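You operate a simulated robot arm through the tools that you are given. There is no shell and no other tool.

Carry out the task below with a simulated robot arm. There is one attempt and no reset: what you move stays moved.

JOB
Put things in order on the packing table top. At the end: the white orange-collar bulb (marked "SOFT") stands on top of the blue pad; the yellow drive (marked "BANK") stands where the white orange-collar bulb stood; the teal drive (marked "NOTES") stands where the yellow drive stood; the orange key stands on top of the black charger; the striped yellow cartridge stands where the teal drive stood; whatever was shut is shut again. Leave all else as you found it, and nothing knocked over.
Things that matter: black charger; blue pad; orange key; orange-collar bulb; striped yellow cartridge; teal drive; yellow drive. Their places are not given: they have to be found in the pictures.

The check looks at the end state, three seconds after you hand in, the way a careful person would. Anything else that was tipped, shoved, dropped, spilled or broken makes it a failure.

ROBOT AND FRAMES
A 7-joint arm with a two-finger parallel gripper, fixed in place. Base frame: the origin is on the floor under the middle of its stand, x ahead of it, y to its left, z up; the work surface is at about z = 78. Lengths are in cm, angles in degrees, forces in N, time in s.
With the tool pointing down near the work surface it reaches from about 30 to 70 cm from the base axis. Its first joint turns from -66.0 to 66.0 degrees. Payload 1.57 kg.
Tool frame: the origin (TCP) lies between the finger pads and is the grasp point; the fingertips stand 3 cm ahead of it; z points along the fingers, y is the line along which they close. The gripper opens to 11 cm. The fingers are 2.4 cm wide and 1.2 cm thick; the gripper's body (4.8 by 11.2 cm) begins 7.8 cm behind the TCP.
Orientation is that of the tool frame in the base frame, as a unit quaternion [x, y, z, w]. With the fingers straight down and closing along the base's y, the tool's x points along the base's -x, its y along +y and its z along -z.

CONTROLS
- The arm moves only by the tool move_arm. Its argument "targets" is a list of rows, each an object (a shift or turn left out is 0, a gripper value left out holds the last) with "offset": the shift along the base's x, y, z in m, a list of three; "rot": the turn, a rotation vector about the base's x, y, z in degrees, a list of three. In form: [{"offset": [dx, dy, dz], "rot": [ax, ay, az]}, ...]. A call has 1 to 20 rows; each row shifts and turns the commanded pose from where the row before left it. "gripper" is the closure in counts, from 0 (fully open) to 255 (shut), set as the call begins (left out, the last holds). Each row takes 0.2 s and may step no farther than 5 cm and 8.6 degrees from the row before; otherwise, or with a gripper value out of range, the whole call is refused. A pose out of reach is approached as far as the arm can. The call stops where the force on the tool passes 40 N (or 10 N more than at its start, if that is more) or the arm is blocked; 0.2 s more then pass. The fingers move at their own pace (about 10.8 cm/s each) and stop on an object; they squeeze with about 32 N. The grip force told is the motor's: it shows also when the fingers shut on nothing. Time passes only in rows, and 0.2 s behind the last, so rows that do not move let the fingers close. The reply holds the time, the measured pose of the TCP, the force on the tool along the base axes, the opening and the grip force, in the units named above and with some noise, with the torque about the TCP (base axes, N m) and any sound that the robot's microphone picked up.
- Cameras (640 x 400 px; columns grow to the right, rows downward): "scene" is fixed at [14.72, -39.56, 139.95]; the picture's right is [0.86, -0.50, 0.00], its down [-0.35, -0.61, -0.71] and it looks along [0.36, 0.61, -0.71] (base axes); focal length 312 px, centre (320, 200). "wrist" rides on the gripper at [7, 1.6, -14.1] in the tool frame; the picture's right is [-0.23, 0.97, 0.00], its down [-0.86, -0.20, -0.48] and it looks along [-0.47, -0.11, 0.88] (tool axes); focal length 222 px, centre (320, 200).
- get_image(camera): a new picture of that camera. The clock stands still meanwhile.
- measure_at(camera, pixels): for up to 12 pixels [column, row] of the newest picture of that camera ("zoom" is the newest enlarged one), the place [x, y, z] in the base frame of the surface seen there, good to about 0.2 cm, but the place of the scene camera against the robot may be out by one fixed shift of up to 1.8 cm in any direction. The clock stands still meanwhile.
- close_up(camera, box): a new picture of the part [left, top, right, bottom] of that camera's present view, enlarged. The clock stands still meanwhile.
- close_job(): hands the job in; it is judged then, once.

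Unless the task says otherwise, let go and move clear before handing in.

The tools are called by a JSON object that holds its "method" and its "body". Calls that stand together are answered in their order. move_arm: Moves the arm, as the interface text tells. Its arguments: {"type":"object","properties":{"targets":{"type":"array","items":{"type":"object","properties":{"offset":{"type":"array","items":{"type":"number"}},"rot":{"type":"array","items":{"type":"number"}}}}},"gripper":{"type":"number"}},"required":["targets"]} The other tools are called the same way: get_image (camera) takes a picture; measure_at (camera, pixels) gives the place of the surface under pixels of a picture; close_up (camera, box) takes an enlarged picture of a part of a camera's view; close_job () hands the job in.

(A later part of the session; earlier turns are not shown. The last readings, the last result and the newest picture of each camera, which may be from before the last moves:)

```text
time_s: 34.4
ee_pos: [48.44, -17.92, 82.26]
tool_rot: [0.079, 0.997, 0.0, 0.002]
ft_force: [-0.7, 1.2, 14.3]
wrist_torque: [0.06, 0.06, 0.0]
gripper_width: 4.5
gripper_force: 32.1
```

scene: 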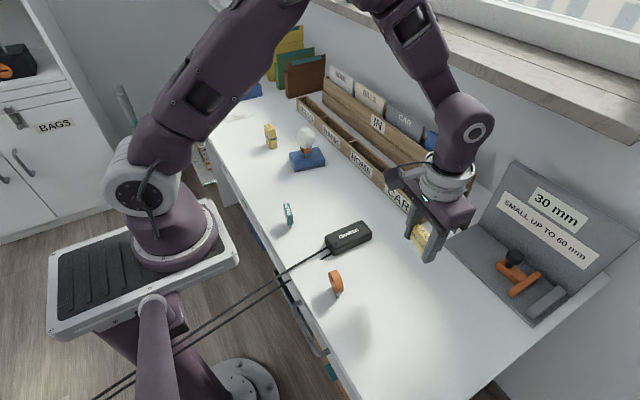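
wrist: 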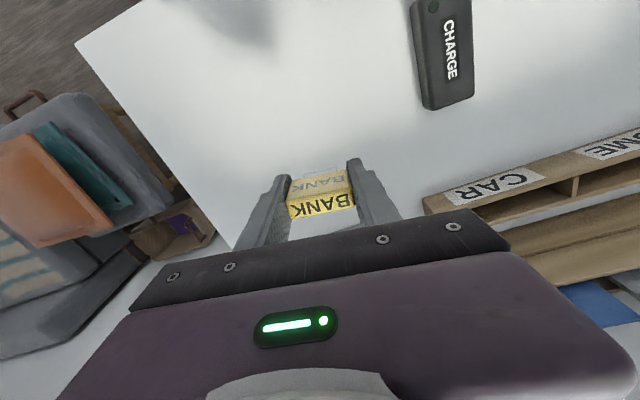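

Contact is clear at 14 N. I'll ease up about 0.7 mm, then open slightly and check.

{"method": "move_arm", "body": {"targets": [{"offset": [0, 0, 0.0007]}, {"offset": [0, 0, 0]}]}}

{"method": "move_arm", "body": {"targets": [{"offset": [0, 0, 0]}, {"offset": [0, 0, 0]}], "gripper": 148}}

{"method": "move_arm", "body": {"targets": [{"offset": [0, 0, 0]}, {"offset": [0, 0, 0]}, {"offset": [0, 0, 0]}], "gripper": 60}}

{"method": "get_image", "body": {"camera": "wrist"}}

{"method": "close_up", "body": {"camera": "scene", "box": [360, 225, 456, 285]}}

```text
time_s: 35.0
ee_pos: [48.38, -18.01, 82.15]
tool_rot: [0.079, 0.997, 0.0, 0.0]
ft_force: [-0.9, -0.2, -0.8]
wrist_torque: [-0.02, 0.02, 0.03]
gripper_width: 4.51
gripper_force: 32.1
```

```text
time_s: 35.6
ee_pos: [48.39, -17.89, 82.16]
tool_rot: [0.078, 0.997, -0.001, 0.001]
ft_force: [-0.1, 0.2, 0.3]
wrist_torque: [0.01, 0.0, -0.02]
gripper_width: 4.61
gripper_force: 0.1
```

```text
time_s: 36.4
ee_pos: [48.39, -17.88, 82.19]
tool_rot: [0.079, 0.997, 0.0, -0.001]
ft_force: [-0.1, -0.1, 0.3]
wrist_torque: [0.01, 0.01, 0.01]
gripper_width: 8.38
gripper_force: 0.0
```

```text
taken
```

wrist: 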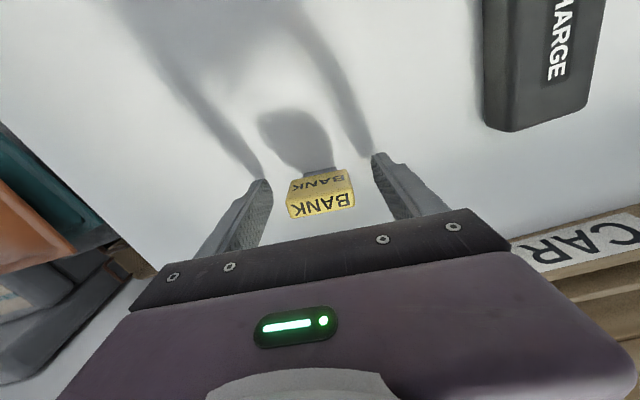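

```text
6.67 times, centred on (408, 255) of scene
```

zoom: 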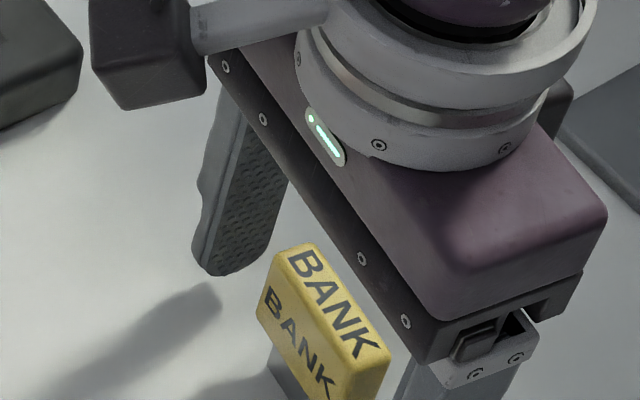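

The yellow drive stands upright in the bulb's old place. I'll rise straight up, unwind the 9° turn and move to above the teal drive.

{"method": "move_arm", "body": {"targets": [{"offset": [0, 0, 0.015]}, {"offset": [0, 0, 0.025]}, {"offset": [0, 0, 0.04]}, {"offset": [0, 0, 0.04]}, {"offset": [0, 0, 0.04]}, {"offset": [0, 0, 0.04]}, {"offset": [-0.018, 0.035, 0], "rot": [0, 0, 4.5]}, {"offset": [-0.018, 0.035, 0], "rot": [0, 0, 4.5]}, {"offset": [-0.018, 0.035, 0]}, {"offset": [-0.018, 0.035, 0]}, {"offset": [-0.018, 0.035, 0]}, {"offset": [-0.018, 0.035, 0]}, {"offset": [-0.018, 0.035, 0]}, {"offset": [-0.018, 0.035, 0]}, {"offset": [0, 0, 0]}, {"offset": [0, 0, 0]}], "gripper": 60}}

{"method": "get_image", "body": {"camera": "wrist"}}

{"method": "get_image", "body": {"camera": "scene"}}

```text
time_s: 39.8
ee_pos: [33.87, 9.99, 102.05]
tool_rot: [0.0, 1.0, 0.001, 0.0]
ft_force: [0.2, -0.2, -0.4]
wrist_torque: [0.0, 0.02, 0.01]
gripper_width: 8.42
gripper_force: 0.0
```

```text
taken
```

wrist: 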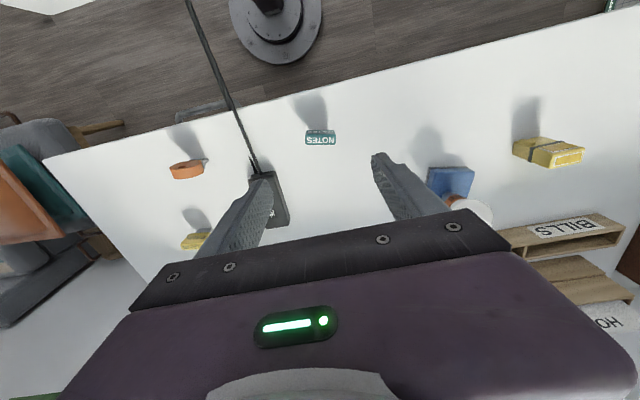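

```text
taken
```

scene: 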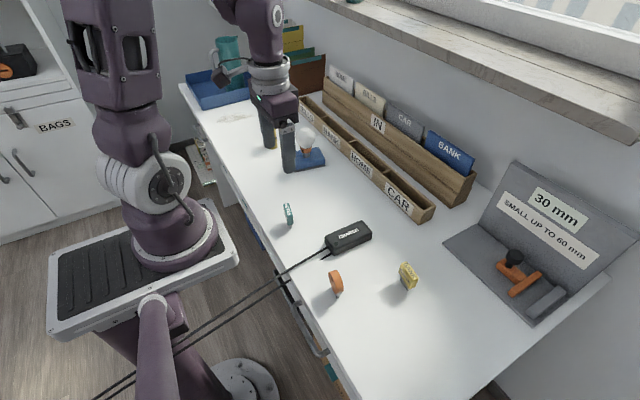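

The yellow drive now stands where the bulb was (scene (408,277)). The teal drive is at wrist (320,138), and I'll zoom in to get its pose.

{"method": "close_up", "body": {"camera": "wrist", "box": [280, 113, 360, 163]}}

{"method": "measure_at", "body": {"camera": "wrist", "pixels": [[308, 133], [333, 132], [308, 143], [333, 142], [320, 134], [320, 138], [320, 142], [312, 141], [330, 141], [190, 242], [200, 240], [184, 245]]}}

{"method": "close_up", "body": {"camera": "scene", "box": [258, 192, 322, 232]}}

{"method": "close_up", "body": {"camera": "scene", "box": [376, 252, 440, 292]}}

```text
8.00 times, centred on (320, 138) of wrist
```

zoom: 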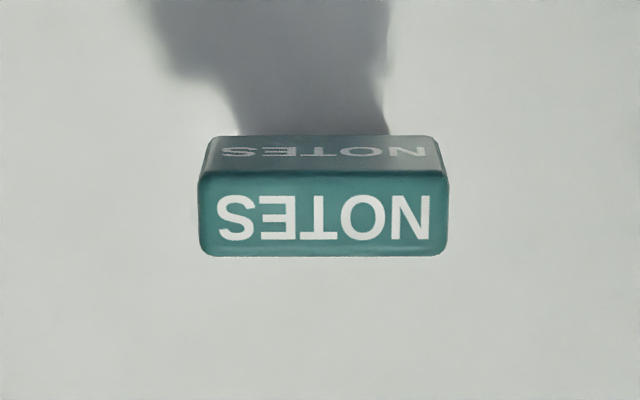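

```text
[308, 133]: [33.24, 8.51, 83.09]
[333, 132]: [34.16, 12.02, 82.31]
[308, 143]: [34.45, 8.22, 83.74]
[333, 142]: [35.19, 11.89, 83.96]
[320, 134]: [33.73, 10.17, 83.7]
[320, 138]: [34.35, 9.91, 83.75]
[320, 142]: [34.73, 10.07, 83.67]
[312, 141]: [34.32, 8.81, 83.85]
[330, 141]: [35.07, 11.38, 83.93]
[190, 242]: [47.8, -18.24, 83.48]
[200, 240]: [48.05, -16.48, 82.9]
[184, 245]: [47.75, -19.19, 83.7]
```

```text
10.00 times, centred on (290, 212) of scene
```

zoom: 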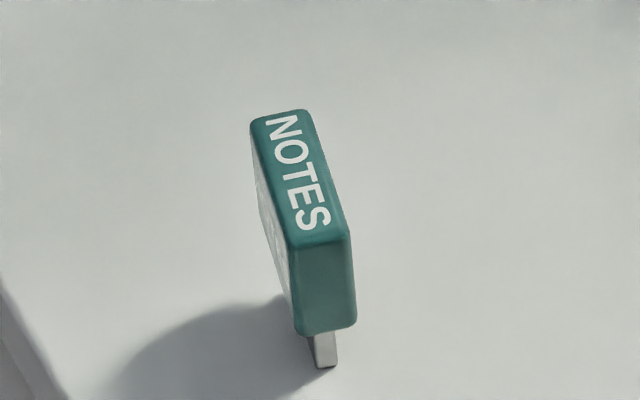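

```text
10.00 times, centred on (408, 272) of scene
```

zoom: 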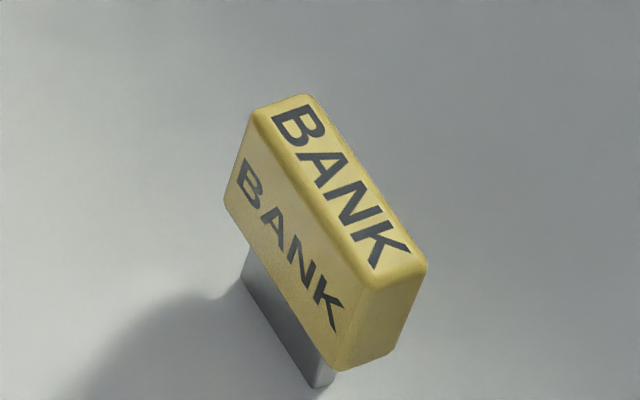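

The teal drive's top centre is near (34.65,9.85), long axis turned about 12.5° from y. I'll go lower above it with that turn and check alignment.

{"method": "move_arm", "body": {"targets": [{"offset": [0.003, -0.0005, -0.03], "rot": [0, 0, -6.25]}, {"offset": [0.003, -0.0005, -0.03], "rot": [0, 0, -6.25]}, {"offset": [0, 0, -0.03]}, {"offset": [0, 0, -0.01]}, {"offset": [0, 0, 0]}, {"offset": [0, 0, 0]}], "gripper": 60}}

{"method": "get_image", "body": {"camera": "wrist"}}

{"method": "close_up", "body": {"camera": "wrist", "box": [256, 110, 384, 190]}}

```text
time_s: 41.2
ee_pos: [34.64, 9.79, 92.29]
tool_rot: [0.109, 0.994, 0.0, 0.001]
ft_force: [-0.3, -0.9, -0.4]
wrist_torque: [-0.02, -0.01, 0.01]
gripper_width: 8.43
gripper_force: 0.1
```

```text
taken
```

wrist: 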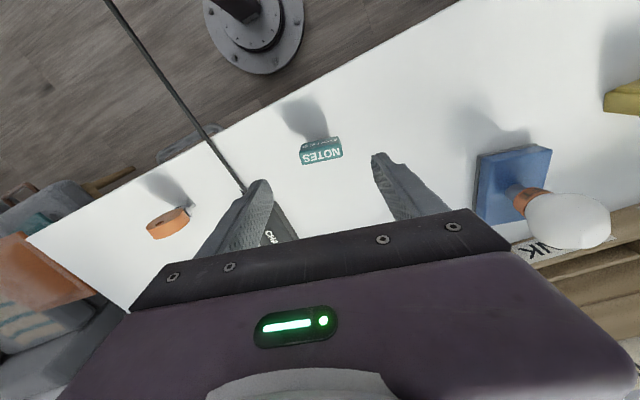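

```text
5.00 times, centred on (320, 150) of wrist
```

zoom: 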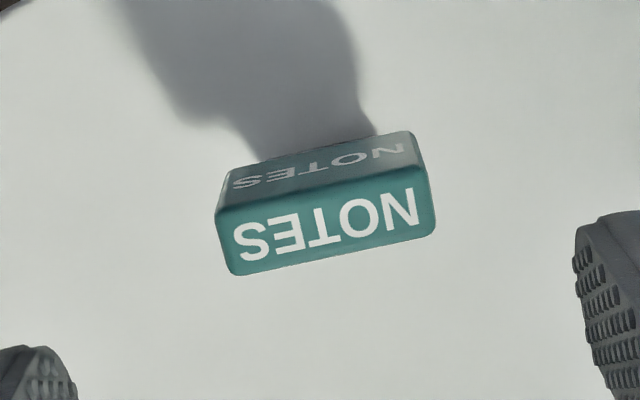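

Edges are parallel to the closing line, but the top centre at (321.8,154.6) is about 3 px above where I expected. I'll measure it directly.

{"method": "measure_at", "body": {"camera": "wrist", "pixels": [[322, 155], [321, 150], [323, 159], [305, 158], [338, 151], [303, 155], [340, 146], [305, 163], [341, 156], [320, 143], [312, 157], [332, 153]]}}

```text
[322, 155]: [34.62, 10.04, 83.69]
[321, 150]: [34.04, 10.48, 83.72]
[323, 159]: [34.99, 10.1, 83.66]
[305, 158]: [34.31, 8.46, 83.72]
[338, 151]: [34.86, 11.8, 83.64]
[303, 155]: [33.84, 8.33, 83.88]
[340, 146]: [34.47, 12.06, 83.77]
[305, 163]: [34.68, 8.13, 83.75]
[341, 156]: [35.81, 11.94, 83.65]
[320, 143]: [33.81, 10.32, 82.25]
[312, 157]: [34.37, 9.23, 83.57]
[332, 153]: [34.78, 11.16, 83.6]
```

The measured centre is about (34.6,10.05), so I'll shift +0.17 in y and -0.1 in x while descending 10.1 cm.

{"method": "move_arm", "body": {"targets": [{"offset": [-0.001, 0.0017, -0.02]}, {"offset": [0, 0, -0.025]}, {"offset": [0, 0, -0.02]}, {"offset": [0, 0, -0.015]}, {"offset": [0, 0, -0.013]}, {"offset": [0, 0, -0.008]}, {"offset": [0, 0, 0]}, {"offset": [0, 0, 0]}], "gripper": 60}}

{"method": "get_image", "body": {"camera": "wrist"}}

{"method": "close_up", "body": {"camera": "scene", "box": [240, 172, 336, 232]}}

```text
time_s: 43.0
ee_pos: [34.47, 10.05, 82.24]
tool_rot: [0.109, 0.994, 0.0, 0.0]
ft_force: [-0.7, 0.3, 1.0]
wrist_torque: [0.03, -0.02, -0.02]
gripper_width: 8.44
gripper_force: 0.1
```

```text
taken
```

wrist: 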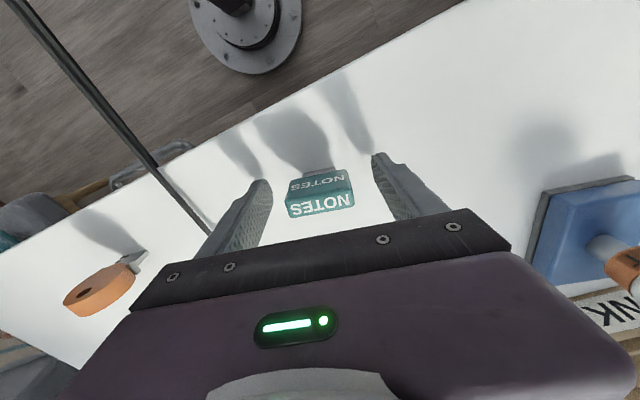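

```text
6.67 times, centred on (288, 202) of scene
```

zoom: 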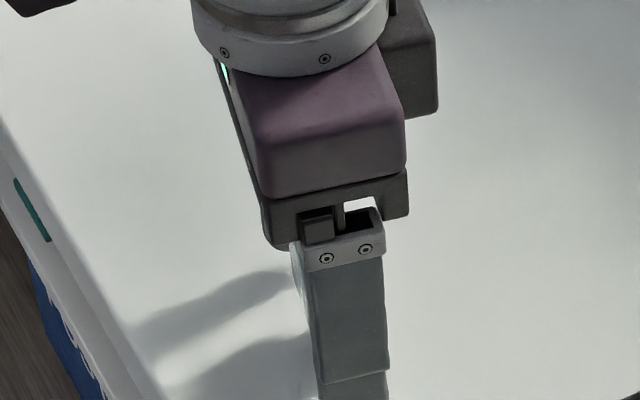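

The teal drive is centred between the fingers at (320,203). I'll close to near contact and then squeeze.

{"method": "move_arm", "body": {"targets": [{"offset": [0, 0, 0]}, {"offset": [0, 0, 0]}, {"offset": [0, 0, 0]}], "gripper": 146}}

{"method": "move_arm", "body": {"targets": [{"offset": [0, 0, 0]}, {"offset": [0, 0, 0]}, {"offset": [0, 0, 0]}], "gripper": 170}}

{"method": "get_image", "body": {"camera": "wrist"}}

```text
time_s: 43.8
ee_pos: [34.48, 10.1, 82.28]
tool_rot: [0.109, 0.994, 0.001, 0.0]
ft_force: [-0.5, -0.6, 0.7]
wrist_torque: [-0.01, -0.01, -0.03]
gripper_width: 4.68
gripper_force: 0.0
```

```text
time_s: 44.6
ee_pos: [34.38, 10.08, 82.39]
tool_rot: [0.109, 0.994, 0.0, 0.0]
ft_force: [-1.0, -0.8, 2.1]
wrist_torque: [-0.01, -0.03, -0.03]
gripper_width: 4.51
gripper_force: 32.0
```

```text
taken
```

wrist: 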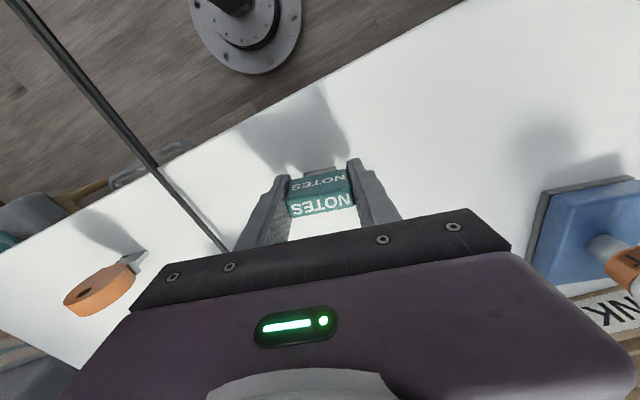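

The teal drive is gripped at 4.51 cm with 32 N. I'll lift it, check it, and carry it toward the yellow drive's old place (54.5,14.1).

{"method": "move_arm", "body": {"targets": [{"offset": [0, 0, 0.01]}, {"offset": [0, 0, 0.02]}, {"offset": [0, 0, 0.03]}, {"offset": [0, 0, 0.03]}, {"offset": [0, 0, 0.03]}, {"offset": [0, 0, 0]}, {"offset": [0.015, 0.003, 0], "rot": [0, 0, 1.0]}, {"offset": [0.025, 0.005, 0], "rot": [0, 0, 1.5]}, {"offset": [0.03, 0.006, 0], "rot": [0, 0, 1.0]}, {"offset": [0.03, 0.006, 0]}, {"offset": [0.03, 0.006, 0]}, {"offset": [0.03, 0.006, 0]}, {"offset": [0.025, 0.006, 0]}, {"offset": [0.0144, 0.003, 0]}, {"offset": [0, 0, 0]}, {"offset": [0, 0, 0]}]}}

{"method": "get_image", "body": {"camera": "wrist"}}

{"method": "get_image", "body": {"camera": "scene"}}

```text
time_s: 48.0
ee_pos: [54.54, 14.33, 94.02]
tool_rot: [0.079, 0.997, 0.0, 0.001]
ft_force: [0.3, 0.3, -0.3]
wrist_torque: [-0.01, -0.04, 0.01]
gripper_width: 4.49
gripper_force: 32.0
```

```text
taken
```

wrist: 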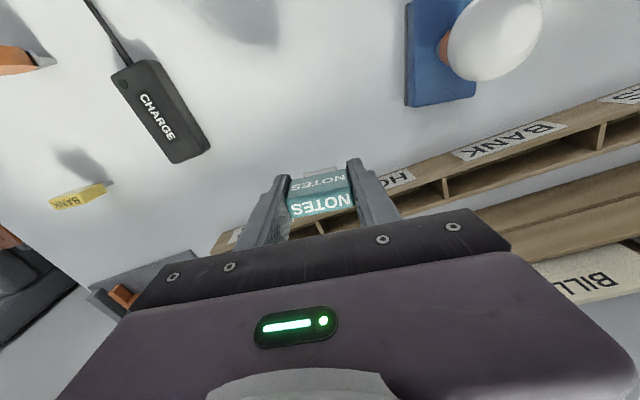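

```text
taken
```

scene: 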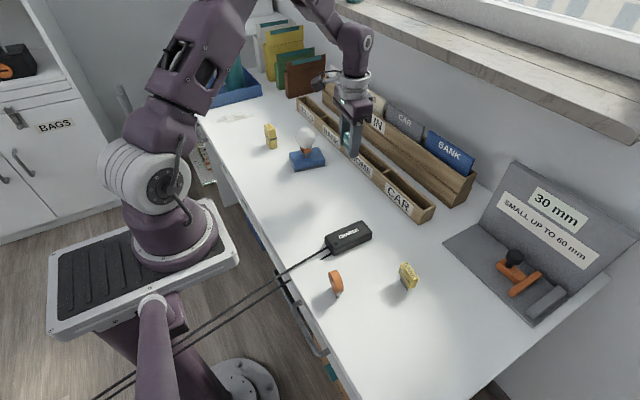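

The teal drive is over the yellow drive's old spot. I'll lower it to about 3 mm above the table, then inch down.

{"method": "move_arm", "body": {"targets": [{"offset": [0, 0, -0.02]}, {"offset": [0, 0, -0.03]}, {"offset": [0, 0, -0.03]}, {"offset": [0, 0, -0.02]}, {"offset": [0, 0, -0.012]}, {"offset": [0, 0, -0.005]}, {"offset": [0, 0, -0.001]}, {"offset": [0, 0, 0]}, {"offset": [0, 0, 0]}]}}

{"method": "move_arm", "body": {"targets": [{"offset": [0, 0, -0.001]}, {"offset": [0, 0, -0.0005]}, {"offset": [0, 0, 0]}]}}

{"method": "get_image", "body": {"camera": "wrist"}}

```text
time_s: 50.0
ee_pos: [54.46, 14.21, 82.47]
tool_rot: [0.078, 0.997, 0.0, -0.001]
ft_force: [0.4, -0.3, 0.2]
wrist_torque: [0.03, -0.02, 0.01]
gripper_width: 4.49
gripper_force: 31.5
```

```text
time_s: 50.8
ee_pos: [54.38, 14.3, 82.33]
tool_rot: [0.078, 0.997, 0.0, 0.0]
ft_force: [-3.2, 0.1, 11.4]
wrist_torque: [0.03, 0.13, -0.01]
gripper_width: 4.48
gripper_force: 31.8
```

```text
taken
```

wrist: 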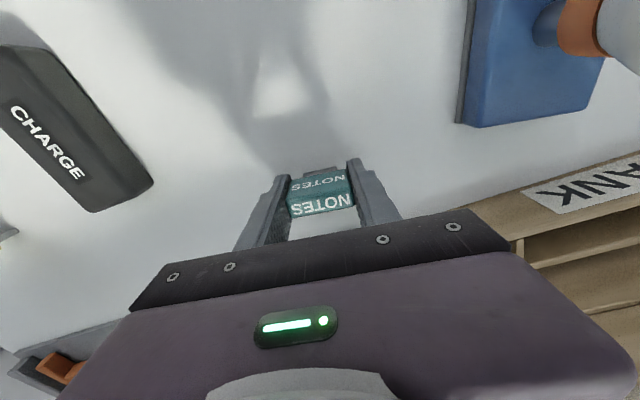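

Contact shows at 11 N. I'll ease up half a millimetre and release slowly.

{"method": "move_arm", "body": {"targets": [{"offset": [0, 0, 0.0006]}, {"offset": [0, 0, 0]}]}}

{"method": "move_arm", "body": {"targets": [{"offset": [0, 0, 0]}, {"offset": [0, 0, 0]}], "gripper": 148}}

{"method": "move_arm", "body": {"targets": [{"offset": [0, 0, 0]}, {"offset": [0, 0, 0]}, {"offset": [0, 0, 0]}], "gripper": 60}}

{"method": "get_image", "body": {"camera": "wrist"}}

{"method": "close_up", "body": {"camera": "scene", "box": [300, 130, 396, 190]}}

```text
time_s: 51.4
ee_pos: [54.57, 14.13, 82.23]
tool_rot: [0.078, 0.997, 0.0, 0.0]
ft_force: [-1.9, 0.2, 4.0]
wrist_torque: [0.07, 0.06, 0.0]
gripper_width: 4.5
gripper_force: 31.6
```

```text
time_s: 52.0
ee_pos: [54.42, 14.17, 82.23]
tool_rot: [0.079, 0.997, 0.001, 0.0]
ft_force: [-0.8, -0.1, 0.4]
wrist_torque: [0.02, 0.01, 0.0]
gripper_width: 4.61
gripper_force: 0.0
```

```text
time_s: 52.8
ee_pos: [54.42, 14.23, 82.36]
tool_rot: [0.078, 0.997, 0.0, 0.0]
ft_force: [0.0, -0.7, -0.2]
wrist_torque: [0.0, -0.01, 0.0]
gripper_width: 8.43
gripper_force: 0.2
```

```text
taken
```

wrist: 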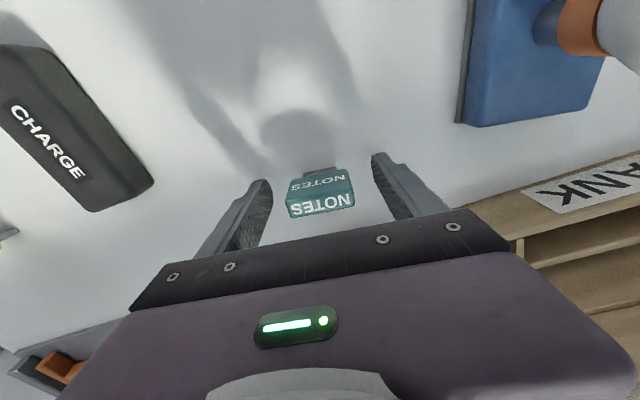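

```text
6.67 times, centred on (348, 160) of scene
```

zoom: 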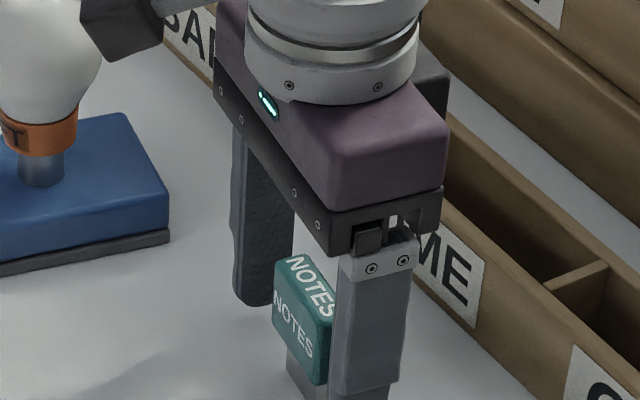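

The teal drive stands upright in the yellow drive's old place. I'll rise straight up and move to above the striped cartridge, passing well above the bulb.

{"method": "move_arm", "body": {"targets": [{"offset": [0, 0, 0.015]}, {"offset": [0, 0, 0.03]}, {"offset": [0, 0, 0.04]}, {"offset": [0, 0, 0.04]}, {"offset": [0, 0, 0.04]}, {"offset": [0, 0, 0.045]}, {"offset": [-0.0127, 0.0367, 0], "rot": [0, 0, 4.5]}, {"offset": [-0.0127, 0.0367, 0], "rot": [0, 0, 4.5]}, {"offset": [-0.0127, 0.0367, 0]}, {"offset": [-0.0127, 0.0367, 0]}, {"offset": [-0.0127, 0.0367, 0]}, {"offset": [-0.0127, 0.0367, 0]}, {"offset": [-0.0127, 0.0367, 0]}, {"offset": [-0.0127, 0.0367, 0]}, {"offset": [0, 0, 0]}, {"offset": [0, 0, 0]}], "gripper": 60}}

{"method": "get_image", "body": {"camera": "wrist"}}

{"method": "get_image", "body": {"camera": "scene"}}

```text
time_s: 56.2
ee_pos: [44.08, 43.58, 103.32]
tool_rot: [0.0, 1.0, 0.0, 0.0]
ft_force: [-0.9, 0.2, -0.4]
wrist_torque: [0.0, 0.03, 0.03]
gripper_width: 8.41
gripper_force: 0.1
```

```text
taken
```

wrist: 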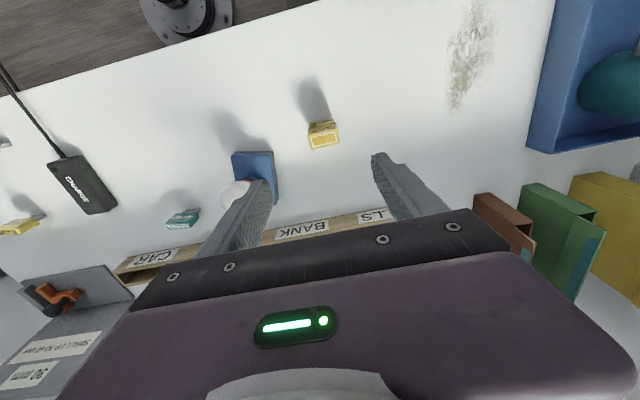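

```text
taken
```

scene: 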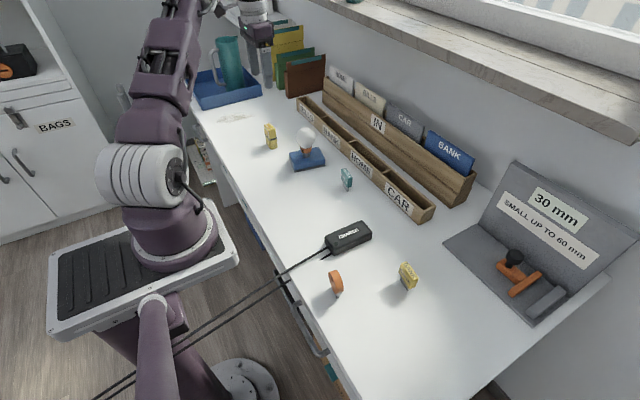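

The teal drive stands at scene (346,179). The cartridge is at wrist (323,135) and scene (270,136); I'll zoom in on it from both cameras and measure.

{"method": "close_up", "body": {"camera": "wrist", "box": [283, 109, 363, 159]}}

{"method": "measure_at", "body": {"camera": "wrist", "pixels": [[312, 137], [337, 133], [314, 147], [338, 143], [324, 140], [323, 130], [323, 125], [318, 140], [332, 138], [324, 136], [325, 144], [310, 128]]}}

{"method": "close_up", "body": {"camera": "scene", "box": [240, 116, 304, 156]}}

```text
8.00 times, centred on (323, 134) of wrist
```

zoom: 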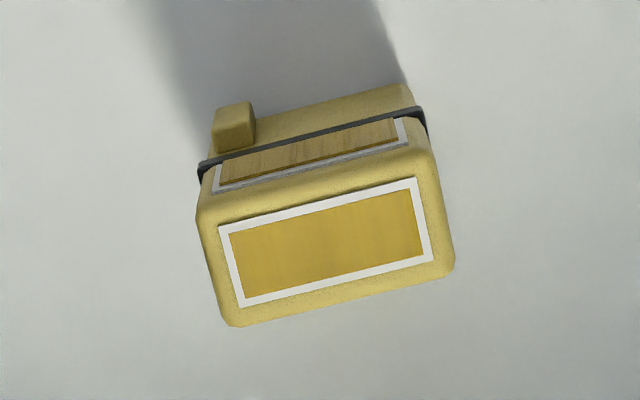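

```text
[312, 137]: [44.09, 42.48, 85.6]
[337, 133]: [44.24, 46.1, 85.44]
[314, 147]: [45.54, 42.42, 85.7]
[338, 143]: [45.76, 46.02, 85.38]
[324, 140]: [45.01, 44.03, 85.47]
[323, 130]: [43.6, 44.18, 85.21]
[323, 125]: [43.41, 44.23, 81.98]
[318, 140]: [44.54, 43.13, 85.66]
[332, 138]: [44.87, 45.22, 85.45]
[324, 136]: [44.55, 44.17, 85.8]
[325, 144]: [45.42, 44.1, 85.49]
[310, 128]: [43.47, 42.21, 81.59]
```

```text
10.00 times, centred on (272, 136) of scene
```

zoom: 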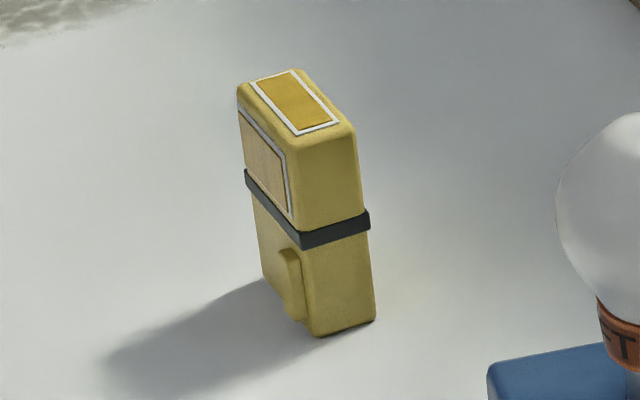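

The cartridge's top is at z=85.5, centred near (44.75,43.95), about 4.2 cm along y and 2.1 cm thick, nearly square to the base axes; its dark band sits at z about 81.5 to 82.3. I'll go lower above it and check.

{"method": "move_arm", "body": {"targets": [{"offset": [0.002, 0.002, -0.03], "rot": [0, 0, -1.0]}, {"offset": [0.002, 0.002, -0.03]}, {"offset": [0, 0, -0.02]}, {"offset": [0, 0, -0.01]}, {"offset": [0, 0, 0]}, {"offset": [0, 0, 0]}], "gripper": 60}}

{"method": "get_image", "body": {"camera": "wrist"}}

{"method": "close_up", "body": {"camera": "wrist", "box": [256, 110, 384, 190]}}

{"method": "measure_at", "body": {"camera": "wrist", "pixels": [[320, 155], [305, 150], [338, 143], [305, 164], [340, 157], [322, 147], [323, 160], [303, 157], [342, 150], [313, 158], [331, 154], [320, 140]]}}

```text
time_s: 57.6
ee_pos: [44.6, 43.88, 94.31]
tool_rot: [0.009, 1.0, 0.001, 0.0]
ft_force: [-0.2, -1.2, 0.6]
wrist_torque: [0.05, 0.0, -0.02]
gripper_width: 8.41
gripper_force: 0.1
```

```text
taken
```

wrist: 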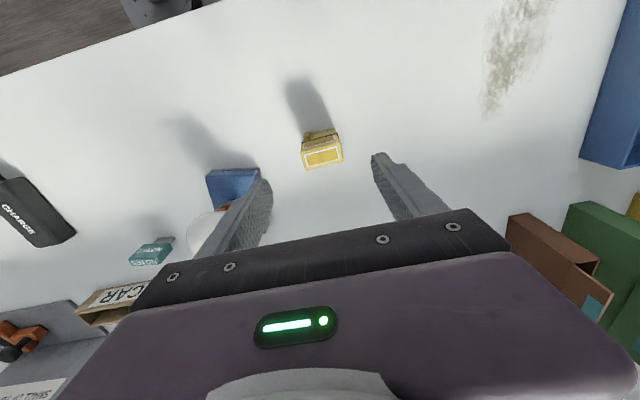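

```text
5.00 times, centred on (320, 150) of wrist
```

zoom: 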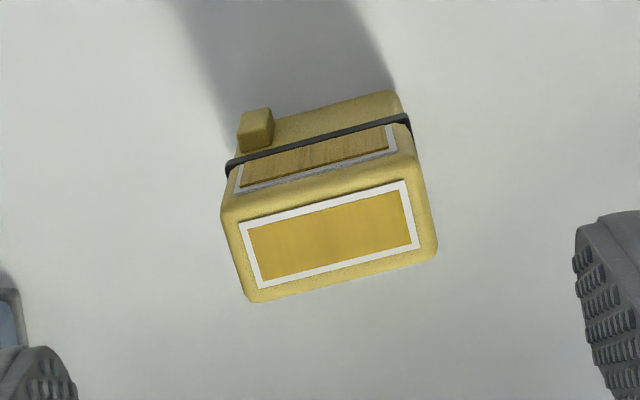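

```text
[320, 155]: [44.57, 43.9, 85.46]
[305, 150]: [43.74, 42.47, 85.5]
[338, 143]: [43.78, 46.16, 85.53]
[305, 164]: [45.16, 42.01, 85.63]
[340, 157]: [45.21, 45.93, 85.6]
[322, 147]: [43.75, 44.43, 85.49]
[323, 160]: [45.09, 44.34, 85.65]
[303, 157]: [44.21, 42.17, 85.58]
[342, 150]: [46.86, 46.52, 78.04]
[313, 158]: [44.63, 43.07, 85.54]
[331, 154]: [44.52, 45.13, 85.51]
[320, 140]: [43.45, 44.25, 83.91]
```

The label edges slope about 2° more than the closing line and the centre is 0.15 cm to +y. I'll turn +1.9°, shift +0.15 in y, and descend 8.7 cm so the fingertips stay just above the dark band.

{"method": "move_arm", "body": {"targets": [{"offset": [0, 0.0015, -0.01], "rot": [0, 0, 1.9]}, {"offset": [0, 0, -0.02]}, {"offset": [0, 0, -0.02]}, {"offset": [0, 0, -0.017]}, {"offset": [0, 0, -0.012]}, {"offset": [0, 0, -0.008]}, {"offset": [0, 0, 0]}, {"offset": [0, 0, 0]}], "gripper": 60}}

{"method": "get_image", "body": {"camera": "wrist"}}

{"method": "close_up", "body": {"camera": "scene", "box": [228, 96, 324, 156]}}

```text
time_s: 59.4
ee_pos: [44.67, 44.18, 85.43]
tool_rot: [-0.008, 1.0, 0.0, 0.0]
ft_force: [-0.4, -0.3, 0.5]
wrist_torque: [0.04, -0.02, -0.03]
gripper_width: 8.42
gripper_force: 0.0
```

```text
taken
```

wrist: 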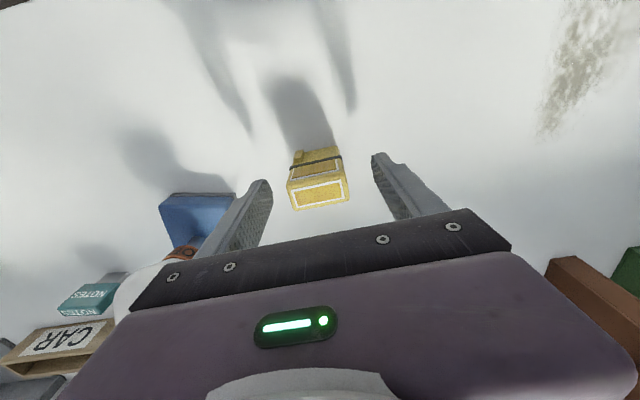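

```text
6.67 times, centred on (276, 126) of scene
```

zoom: 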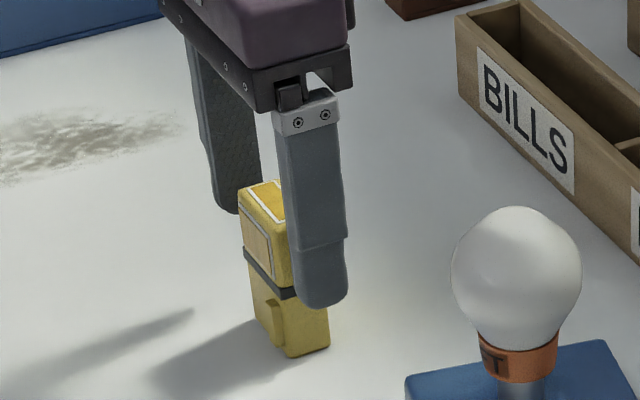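

The cartridge is centred between the fingers at (318,193) and the fingertips end near its band. I'll close to near contact and then squeeze.

{"method": "move_arm", "body": {"targets": [{"offset": [0, 0, 0]}, {"offset": [0, 0, 0]}, {"offset": [0, 0, 0]}], "gripper": 146}}

{"method": "move_arm", "body": {"targets": [{"offset": [0, 0, 0]}, {"offset": [0, 0, 0]}, {"offset": [0, 0, 0]}], "gripper": 178}}

{"method": "get_image", "body": {"camera": "wrist"}}

{"method": "close_up", "body": {"camera": "scene", "box": [228, 96, 324, 156]}}

```text
time_s: 60.2
ee_pos: [44.62, 44.18, 85.62]
tool_rot: [-0.008, 1.0, 0.0, 0.0]
ft_force: [0.0, 1.1, -0.3]
wrist_torque: [0.0, 0.01, 0.0]
gripper_width: 4.7
gripper_force: 0.0
```

```text
time_s: 61.0
ee_pos: [44.68, 44.17, 85.48]
tool_rot: [-0.008, 1.0, 0.0, 0.0]
ft_force: [0.0, 0.5, -0.3]
wrist_torque: [0.02, 0.0, -0.02]
gripper_width: 4.29
gripper_force: 31.9
```

```text
taken
```

wrist: 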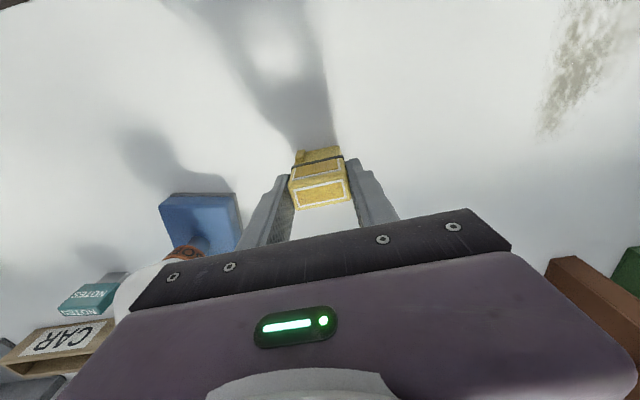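

```text
6.67 times, centred on (276, 126) of scene
```

zoom: 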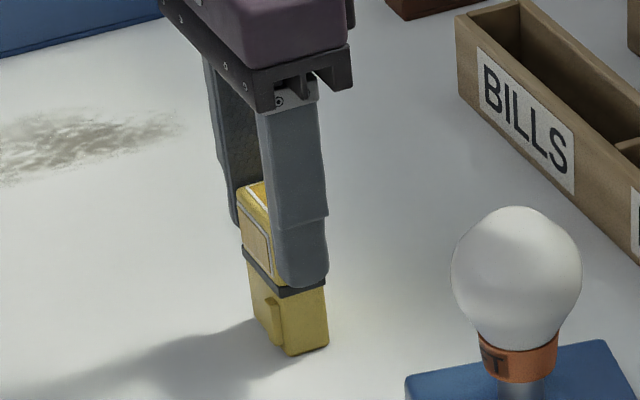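

The cartridge is gripped at 4.29 cm with 31.9 N. I'll lift it slowly and check that it comes up straight.

{"method": "move_arm", "body": {"targets": [{"offset": [0, 0, 0.005]}, {"offset": [0, 0, 0.015]}, {"offset": [0, 0, 0.025]}, {"offset": [0, 0, 0.03]}, {"offset": [0, 0, 0.03]}, {"offset": [0, 0, 0.015]}, {"offset": [0, 0, 0]}]}}

{"method": "get_image", "body": {"camera": "wrist"}}

{"method": "close_up", "body": {"camera": "scene", "box": [212, 46, 340, 126]}}

```text
time_s: 62.6
ee_pos: [44.74, 44.0, 97.63]
tool_rot: [-0.008, 1.0, 0.0, -0.001]
ft_force: [-0.1, -0.1, -1.2]
wrist_torque: [-0.01, 0.0, 0.0]
gripper_width: 4.28
gripper_force: 31.7
```

```text
taken
```

wrist: 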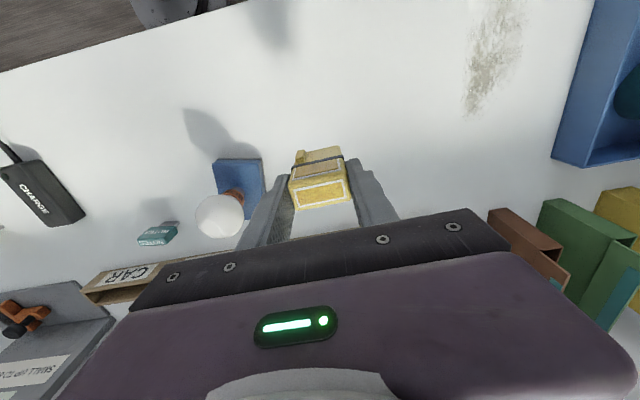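

```text
5.00 times, centred on (276, 86) of scene
```

zoom: 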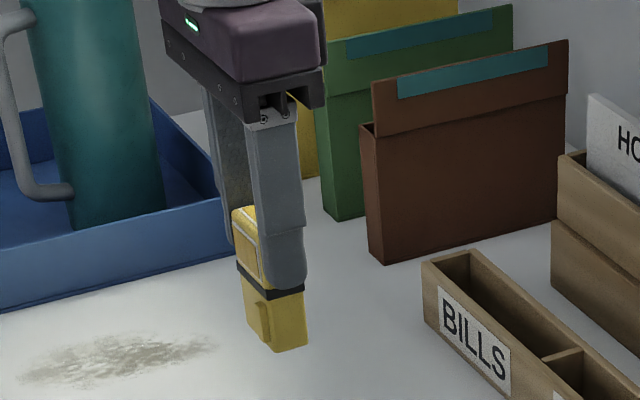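

The cartridge hangs upright. I'll carry it past the bulb on the near side to above the teal drive's old place (34.6,10.05).

{"method": "move_arm", "body": {"targets": [{"offset": [-0.0045, -0.015, 0]}, {"offset": [-0.0083, -0.028, 0]}, {"offset": [-0.0083, -0.028, 0]}, {"offset": [-0.0083, -0.028, 0]}, {"offset": [-0.0083, -0.028, 0]}, {"offset": [-0.0083, -0.028, 0]}, {"offset": [-0.0083, -0.028, 0]}, {"offset": [-0.0083, -0.028, 0]}, {"offset": [-0.0083, -0.028, 0]}, {"offset": [-0.0083, -0.028, 0]}, {"offset": [-0.0083, -0.028, 0]}, {"offset": [-0.0083, -0.028, 0]}, {"offset": [-0.0057, -0.0169, 0]}, {"offset": [0, 0, 0]}, {"offset": [0, 0, 0]}]}}

{"method": "get_image", "body": {"camera": "wrist"}}

{"method": "get_image", "body": {"camera": "scene"}}

```text
time_s: 65.8
ee_pos: [34.63, 10.07, 97.72]
tool_rot: [-0.007, 1.0, 0.001, 0.001]
ft_force: [0.9, -1.0, 0.2]
wrist_torque: [0.02, 0.02, 0.0]
gripper_width: 4.29
gripper_force: 32.0
```

```text
taken
```

wrist: 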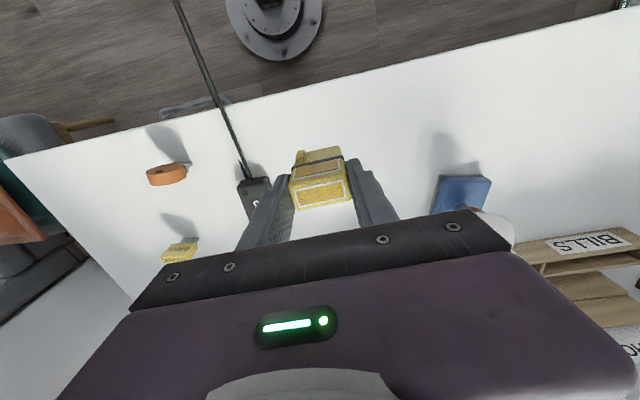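

```text
taken
```

scene: 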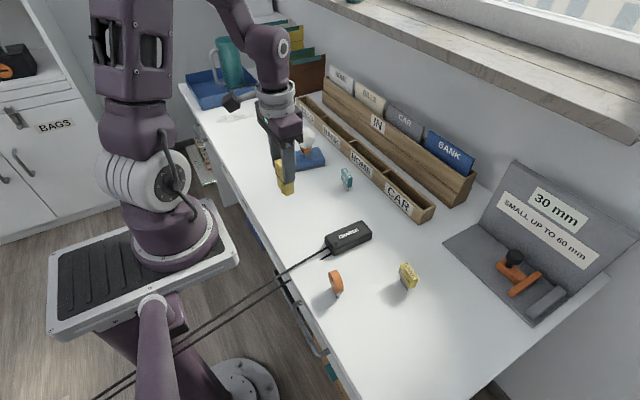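

The cartridge is above the target spot. I'll lower it to about 3 mm above the table and then inch down.

{"method": "move_arm", "body": {"targets": [{"offset": [0, 0, -0.02]}, {"offset": [0, 0, -0.03]}, {"offset": [0, 0, -0.03]}, {"offset": [0, 0, -0.02]}, {"offset": [0, 0, -0.012]}, {"offset": [0, 0, -0.005]}, {"offset": [0, 0, -0.001]}, {"offset": [0, 0, 0]}, {"offset": [0, 0, 0]}]}}

{"method": "move_arm", "body": {"targets": [{"offset": [0, 0, -0.001]}, {"offset": [0, 0, -0.0005]}, {"offset": [0, 0, 0]}]}}

{"method": "close_up", "body": {"camera": "scene", "box": [240, 162, 336, 222]}}

```text
time_s: 67.8
ee_pos: [34.51, 10.1, 85.85]
tool_rot: [-0.009, 1.0, 0.0, 0.0]
ft_force: [-0.2, -0.5, -0.5]
wrist_torque: [0.04, 0.0, 0.0]
gripper_width: 4.3
gripper_force: 32.3
```

```text
time_s: 68.6
ee_pos: [34.48, 10.14, 85.73]
tool_rot: [-0.006, 1.0, 0.0, 0.001]
ft_force: [-0.3, 0.1, -0.6]
wrist_torque: [0.0, 0.02, 0.02]
gripper_width: 4.31
gripper_force: 31.5
```

```text
6.67 times, centred on (288, 192) of scene
```

zoom: 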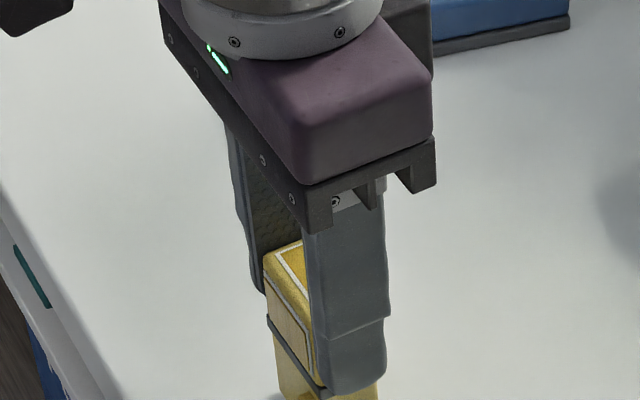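

No contact yet. I'll keep going down in half-millimetre steps.

{"method": "move_arm", "body": {"targets": [{"offset": [0, 0, -0.0005]}, {"offset": [0, 0, -0.0005]}, {"offset": [0, 0, 0]}]}}

{"method": "move_arm", "body": {"targets": [{"offset": [0, 0, -0.0005]}, {"offset": [0, 0, 0]}]}}

```text
time_s: 69.4
ee_pos: [34.52, 10.07, 85.57]
tool_rot: [-0.007, 1.0, -0.001, 0.0]
ft_force: [-0.5, -0.1, 7.6]
wrist_torque: [0.0, 0.03, -0.03]
gripper_width: 4.3
gripper_force: 32.0
```

```text
time_s: 70.0
ee_pos: [34.59, 10.05, 85.51]
tool_rot: [-0.008, 1.0, 0.0, 0.001]
ft_force: [-1.9, -2.1, 30.8]
wrist_torque: [-0.09, 0.02, 0.0]
gripper_width: 4.28
gripper_force: 32.2
```

The cartridge is firmly on the table (31 N). I'll ease up 0.8 mm and release slowly.

{"method": "move_arm", "body": {"targets": [{"offset": [0, 0, 0.0008]}, {"offset": [0, 0, 0]}]}}

{"method": "move_arm", "body": {"targets": [{"offset": [0, 0, 0]}, {"offset": [0, 0, 0]}], "gripper": 152}}

{"method": "move_arm", "body": {"targets": [{"offset": [0, 0, 0]}, {"offset": [0, 0, 0]}, {"offset": [0, 0, 0]}], "gripper": 60}}

{"method": "get_image", "body": {"camera": "wrist"}}

{"method": "close_up", "body": {"camera": "scene", "box": [240, 162, 336, 222]}}

```text
time_s: 70.6
ee_pos: [34.51, 10.02, 85.61]
tool_rot: [-0.01, 1.0, 0.0, 0.0]
ft_force: [0.4, 0.3, -0.8]
wrist_torque: [0.02, -0.01, 0.01]
gripper_width: 4.3
gripper_force: 32.0
```

```text
time_s: 71.2
ee_pos: [34.49, 10.09, 85.64]
tool_rot: [-0.008, 1.0, 0.0, -0.001]
ft_force: [0.0, -0.1, 0.2]
wrist_torque: [-0.03, 0.01, -0.03]
gripper_width: 4.43
gripper_force: 0.0
```

```text
time_s: 72.0
ee_pos: [34.48, 10.07, 85.51]
tool_rot: [-0.008, 1.0, 0.0, 0.0]
ft_force: [-0.6, -0.1, -0.8]
wrist_torque: [-0.01, 0.0, -0.01]
gripper_width: 8.43
gripper_force: 0.0
```

```text
taken
```

wrist: 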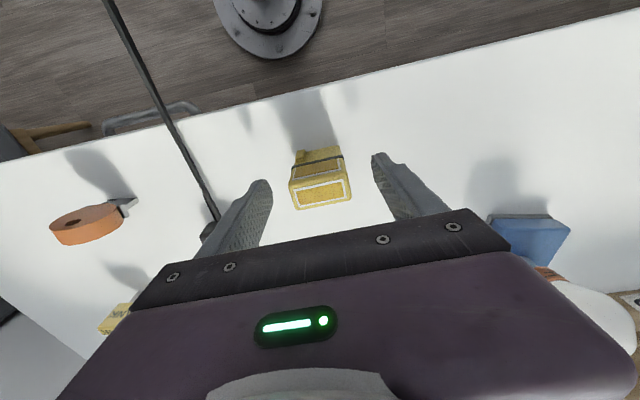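

```text
6.67 times, centred on (288, 192) of scene
```

zoom: 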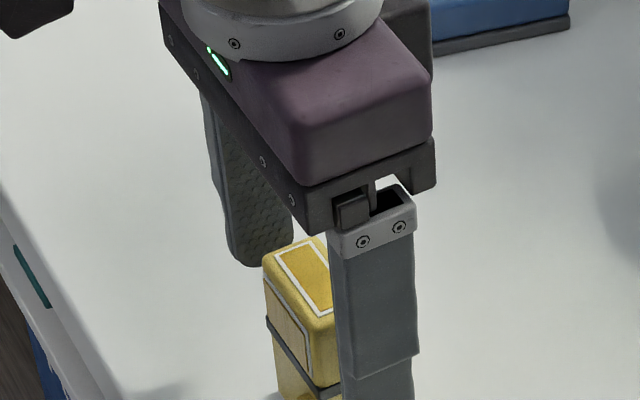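

The cartridge stands in the teal drive's old place. I'll rise straight up and move over the orange key.

{"method": "move_arm", "body": {"targets": [{"offset": [0, 0, 0.015]}, {"offset": [0, 0, 0.03]}, {"offset": [0, 0, 0.045]}, {"offset": [0, 0, 0.045]}, {"offset": [0, 0, 0.045]}, {"offset": [0, -0.037, 0], "rot": [0, 0, -0.9]}, {"offset": [0, -0.037, 0]}, {"offset": [0, -0.037, 0]}, {"offset": [0, -0.037, 0]}, {"offset": [0, -0.037, 0]}, {"offset": [0, -0.035, 0]}, {"offset": [0, 0, 0]}, {"offset": [0, 0, 0]}], "gripper": 60}}

{"method": "get_image", "body": {"camera": "wrist"}}

{"method": "get_image", "body": {"camera": "scene"}}

```text
time_s: 74.8
ee_pos: [34.64, -11.96, 103.48]
tool_rot: [0.0, 1.0, 0.001, 0.0]
ft_force: [-0.1, -0.3, 0.7]
wrist_torque: [0.01, 0.01, -0.02]
gripper_width: 8.43
gripper_force: 0.1
```

```text
taken
```

wrist: 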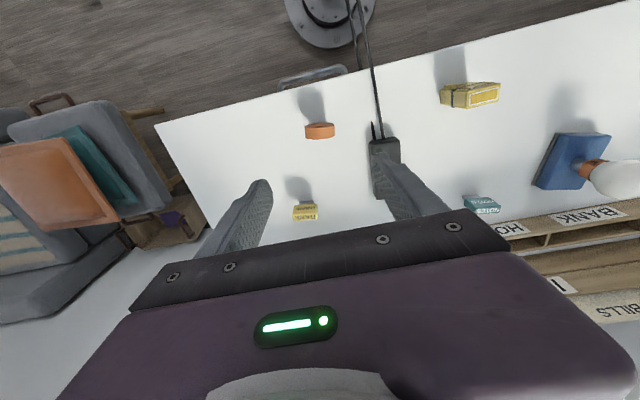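

```text
taken
```

scene: 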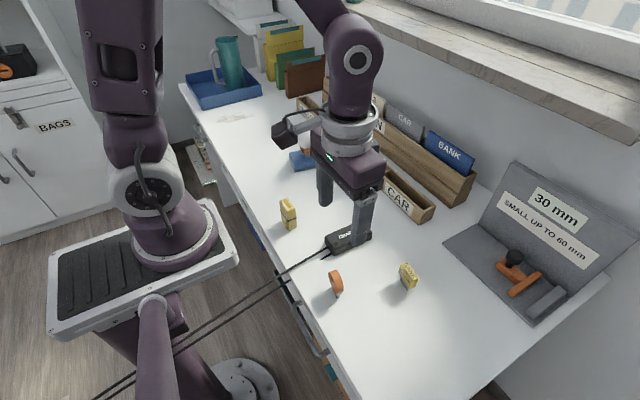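

The cartridge stands at scene (288,213). The key is at wrist (320,131); I'll zoom from both cameras to learn its shape and pose.

{"method": "close_up", "body": {"camera": "wrist", "box": [280, 106, 360, 156]}}

{"method": "close_up", "body": {"camera": "scene", "box": [304, 262, 368, 302]}}

{"method": "measure_at", "body": {"camera": "wrist", "pixels": [[308, 129], [333, 127], [308, 136], [333, 135], [320, 124], [320, 132], [320, 136], [313, 134], [328, 133], [318, 126], [334, 127], [320, 138]]}}

{"method": "measure_at", "body": {"camera": "scene", "pixels": [[335, 274], [338, 280], [339, 286], [337, 294], [332, 280], [336, 291], [341, 290], [334, 272], [330, 276], [337, 297], [342, 285], [336, 283]]}}

```text
8.00 times, centred on (320, 131) of wrist
```

zoom: 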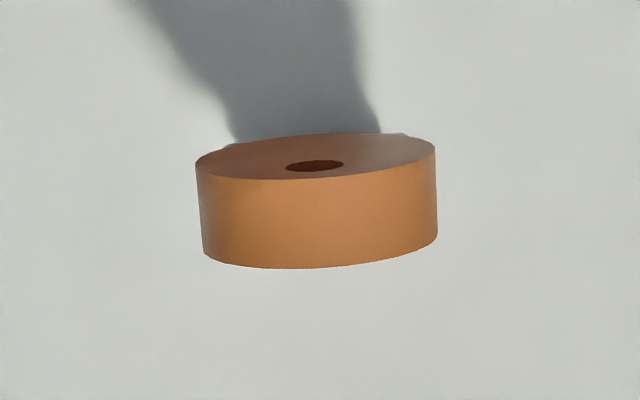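

```text
10.00 times, centred on (336, 282) of scene
```

zoom: 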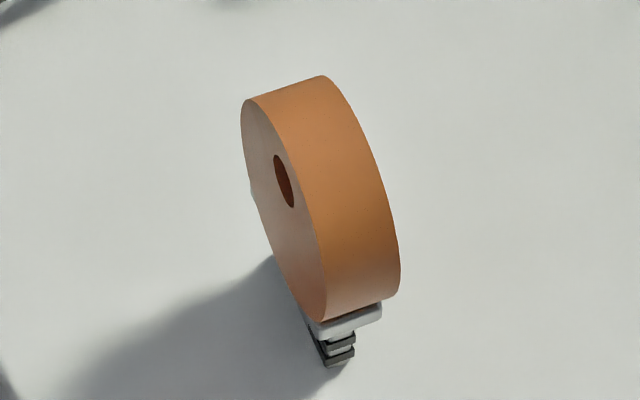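

```text
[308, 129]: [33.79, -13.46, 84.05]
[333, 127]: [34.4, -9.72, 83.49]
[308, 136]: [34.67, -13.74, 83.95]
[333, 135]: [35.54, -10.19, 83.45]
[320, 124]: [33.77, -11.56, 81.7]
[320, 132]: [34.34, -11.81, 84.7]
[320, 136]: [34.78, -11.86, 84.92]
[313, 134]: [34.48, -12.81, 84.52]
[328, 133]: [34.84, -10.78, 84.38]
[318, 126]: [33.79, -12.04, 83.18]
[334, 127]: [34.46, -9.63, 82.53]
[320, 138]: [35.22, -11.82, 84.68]
```

```text
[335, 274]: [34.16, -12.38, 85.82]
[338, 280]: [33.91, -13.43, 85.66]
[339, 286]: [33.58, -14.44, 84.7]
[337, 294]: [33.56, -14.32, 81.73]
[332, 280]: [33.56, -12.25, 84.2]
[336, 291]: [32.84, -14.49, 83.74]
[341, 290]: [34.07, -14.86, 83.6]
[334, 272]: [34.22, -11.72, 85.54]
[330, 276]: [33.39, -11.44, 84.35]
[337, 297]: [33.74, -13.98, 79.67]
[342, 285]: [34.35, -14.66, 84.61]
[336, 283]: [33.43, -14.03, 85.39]
```

The key is a thin disc standing on its small blade: disc about 4.45 cm across and 1.5 cm thick, top at z=84.9, centre near (34.5,-12.0), turned about 9 to 10° from y. I'll go lower above it, turned -10°, and also measure the charger top.

{"method": "move_arm", "body": {"targets": [{"offset": [0, 0, -0.03], "rot": [0, 0, -5]}, {"offset": [0, 0, -0.03], "rot": [0, 0, -5]}, {"offset": [0, 0, -0.03]}, {"offset": [0, 0, -0.01]}, {"offset": [0, 0, 0]}, {"offset": [0, 0, 0]}], "gripper": 60}}

{"method": "get_image", "body": {"camera": "wrist"}}

{"method": "close_up", "body": {"camera": "wrist", "box": [256, 110, 384, 190]}}

{"method": "measure_at", "body": {"camera": "wrist", "pixels": [[320, 155], [304, 157], [338, 150], [304, 165], [339, 160], [320, 150], [321, 160], [312, 158], [330, 154], [320, 145], [308, 160], [335, 154]]}}

```text
time_s: 76.2
ee_pos: [34.5, -11.95, 93.55]
tool_rot: [0.087, 0.996, 0.001, 0.0]
ft_force: [-0.5, 1.0, -0.2]
wrist_torque: [0.02, -0.01, -0.02]
gripper_width: 8.43
gripper_force: 0.0
```

```text
taken
```

wrist: 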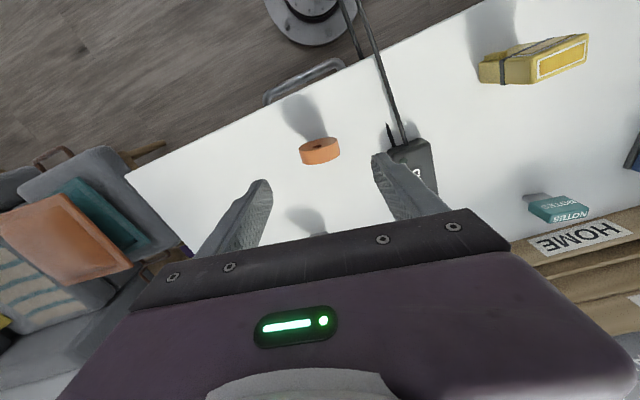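

```text
5.00 times, centred on (320, 150) of wrist
```

zoom: 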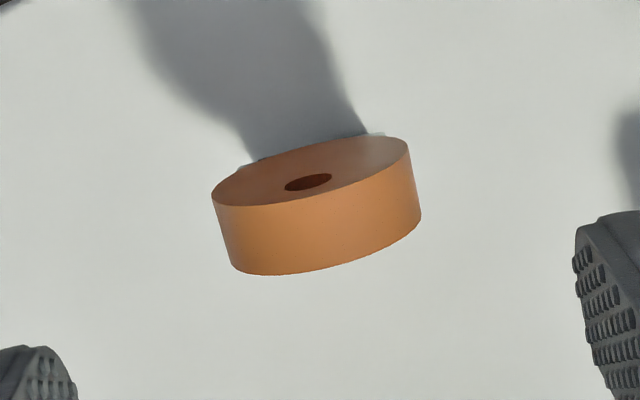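

```text
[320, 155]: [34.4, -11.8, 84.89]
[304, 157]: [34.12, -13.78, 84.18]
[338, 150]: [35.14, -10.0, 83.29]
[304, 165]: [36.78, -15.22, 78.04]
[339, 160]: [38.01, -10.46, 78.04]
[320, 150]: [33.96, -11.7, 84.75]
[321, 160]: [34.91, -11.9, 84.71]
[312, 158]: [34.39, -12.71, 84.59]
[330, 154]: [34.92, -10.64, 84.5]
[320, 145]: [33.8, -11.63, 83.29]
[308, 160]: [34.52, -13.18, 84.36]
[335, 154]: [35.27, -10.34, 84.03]
```

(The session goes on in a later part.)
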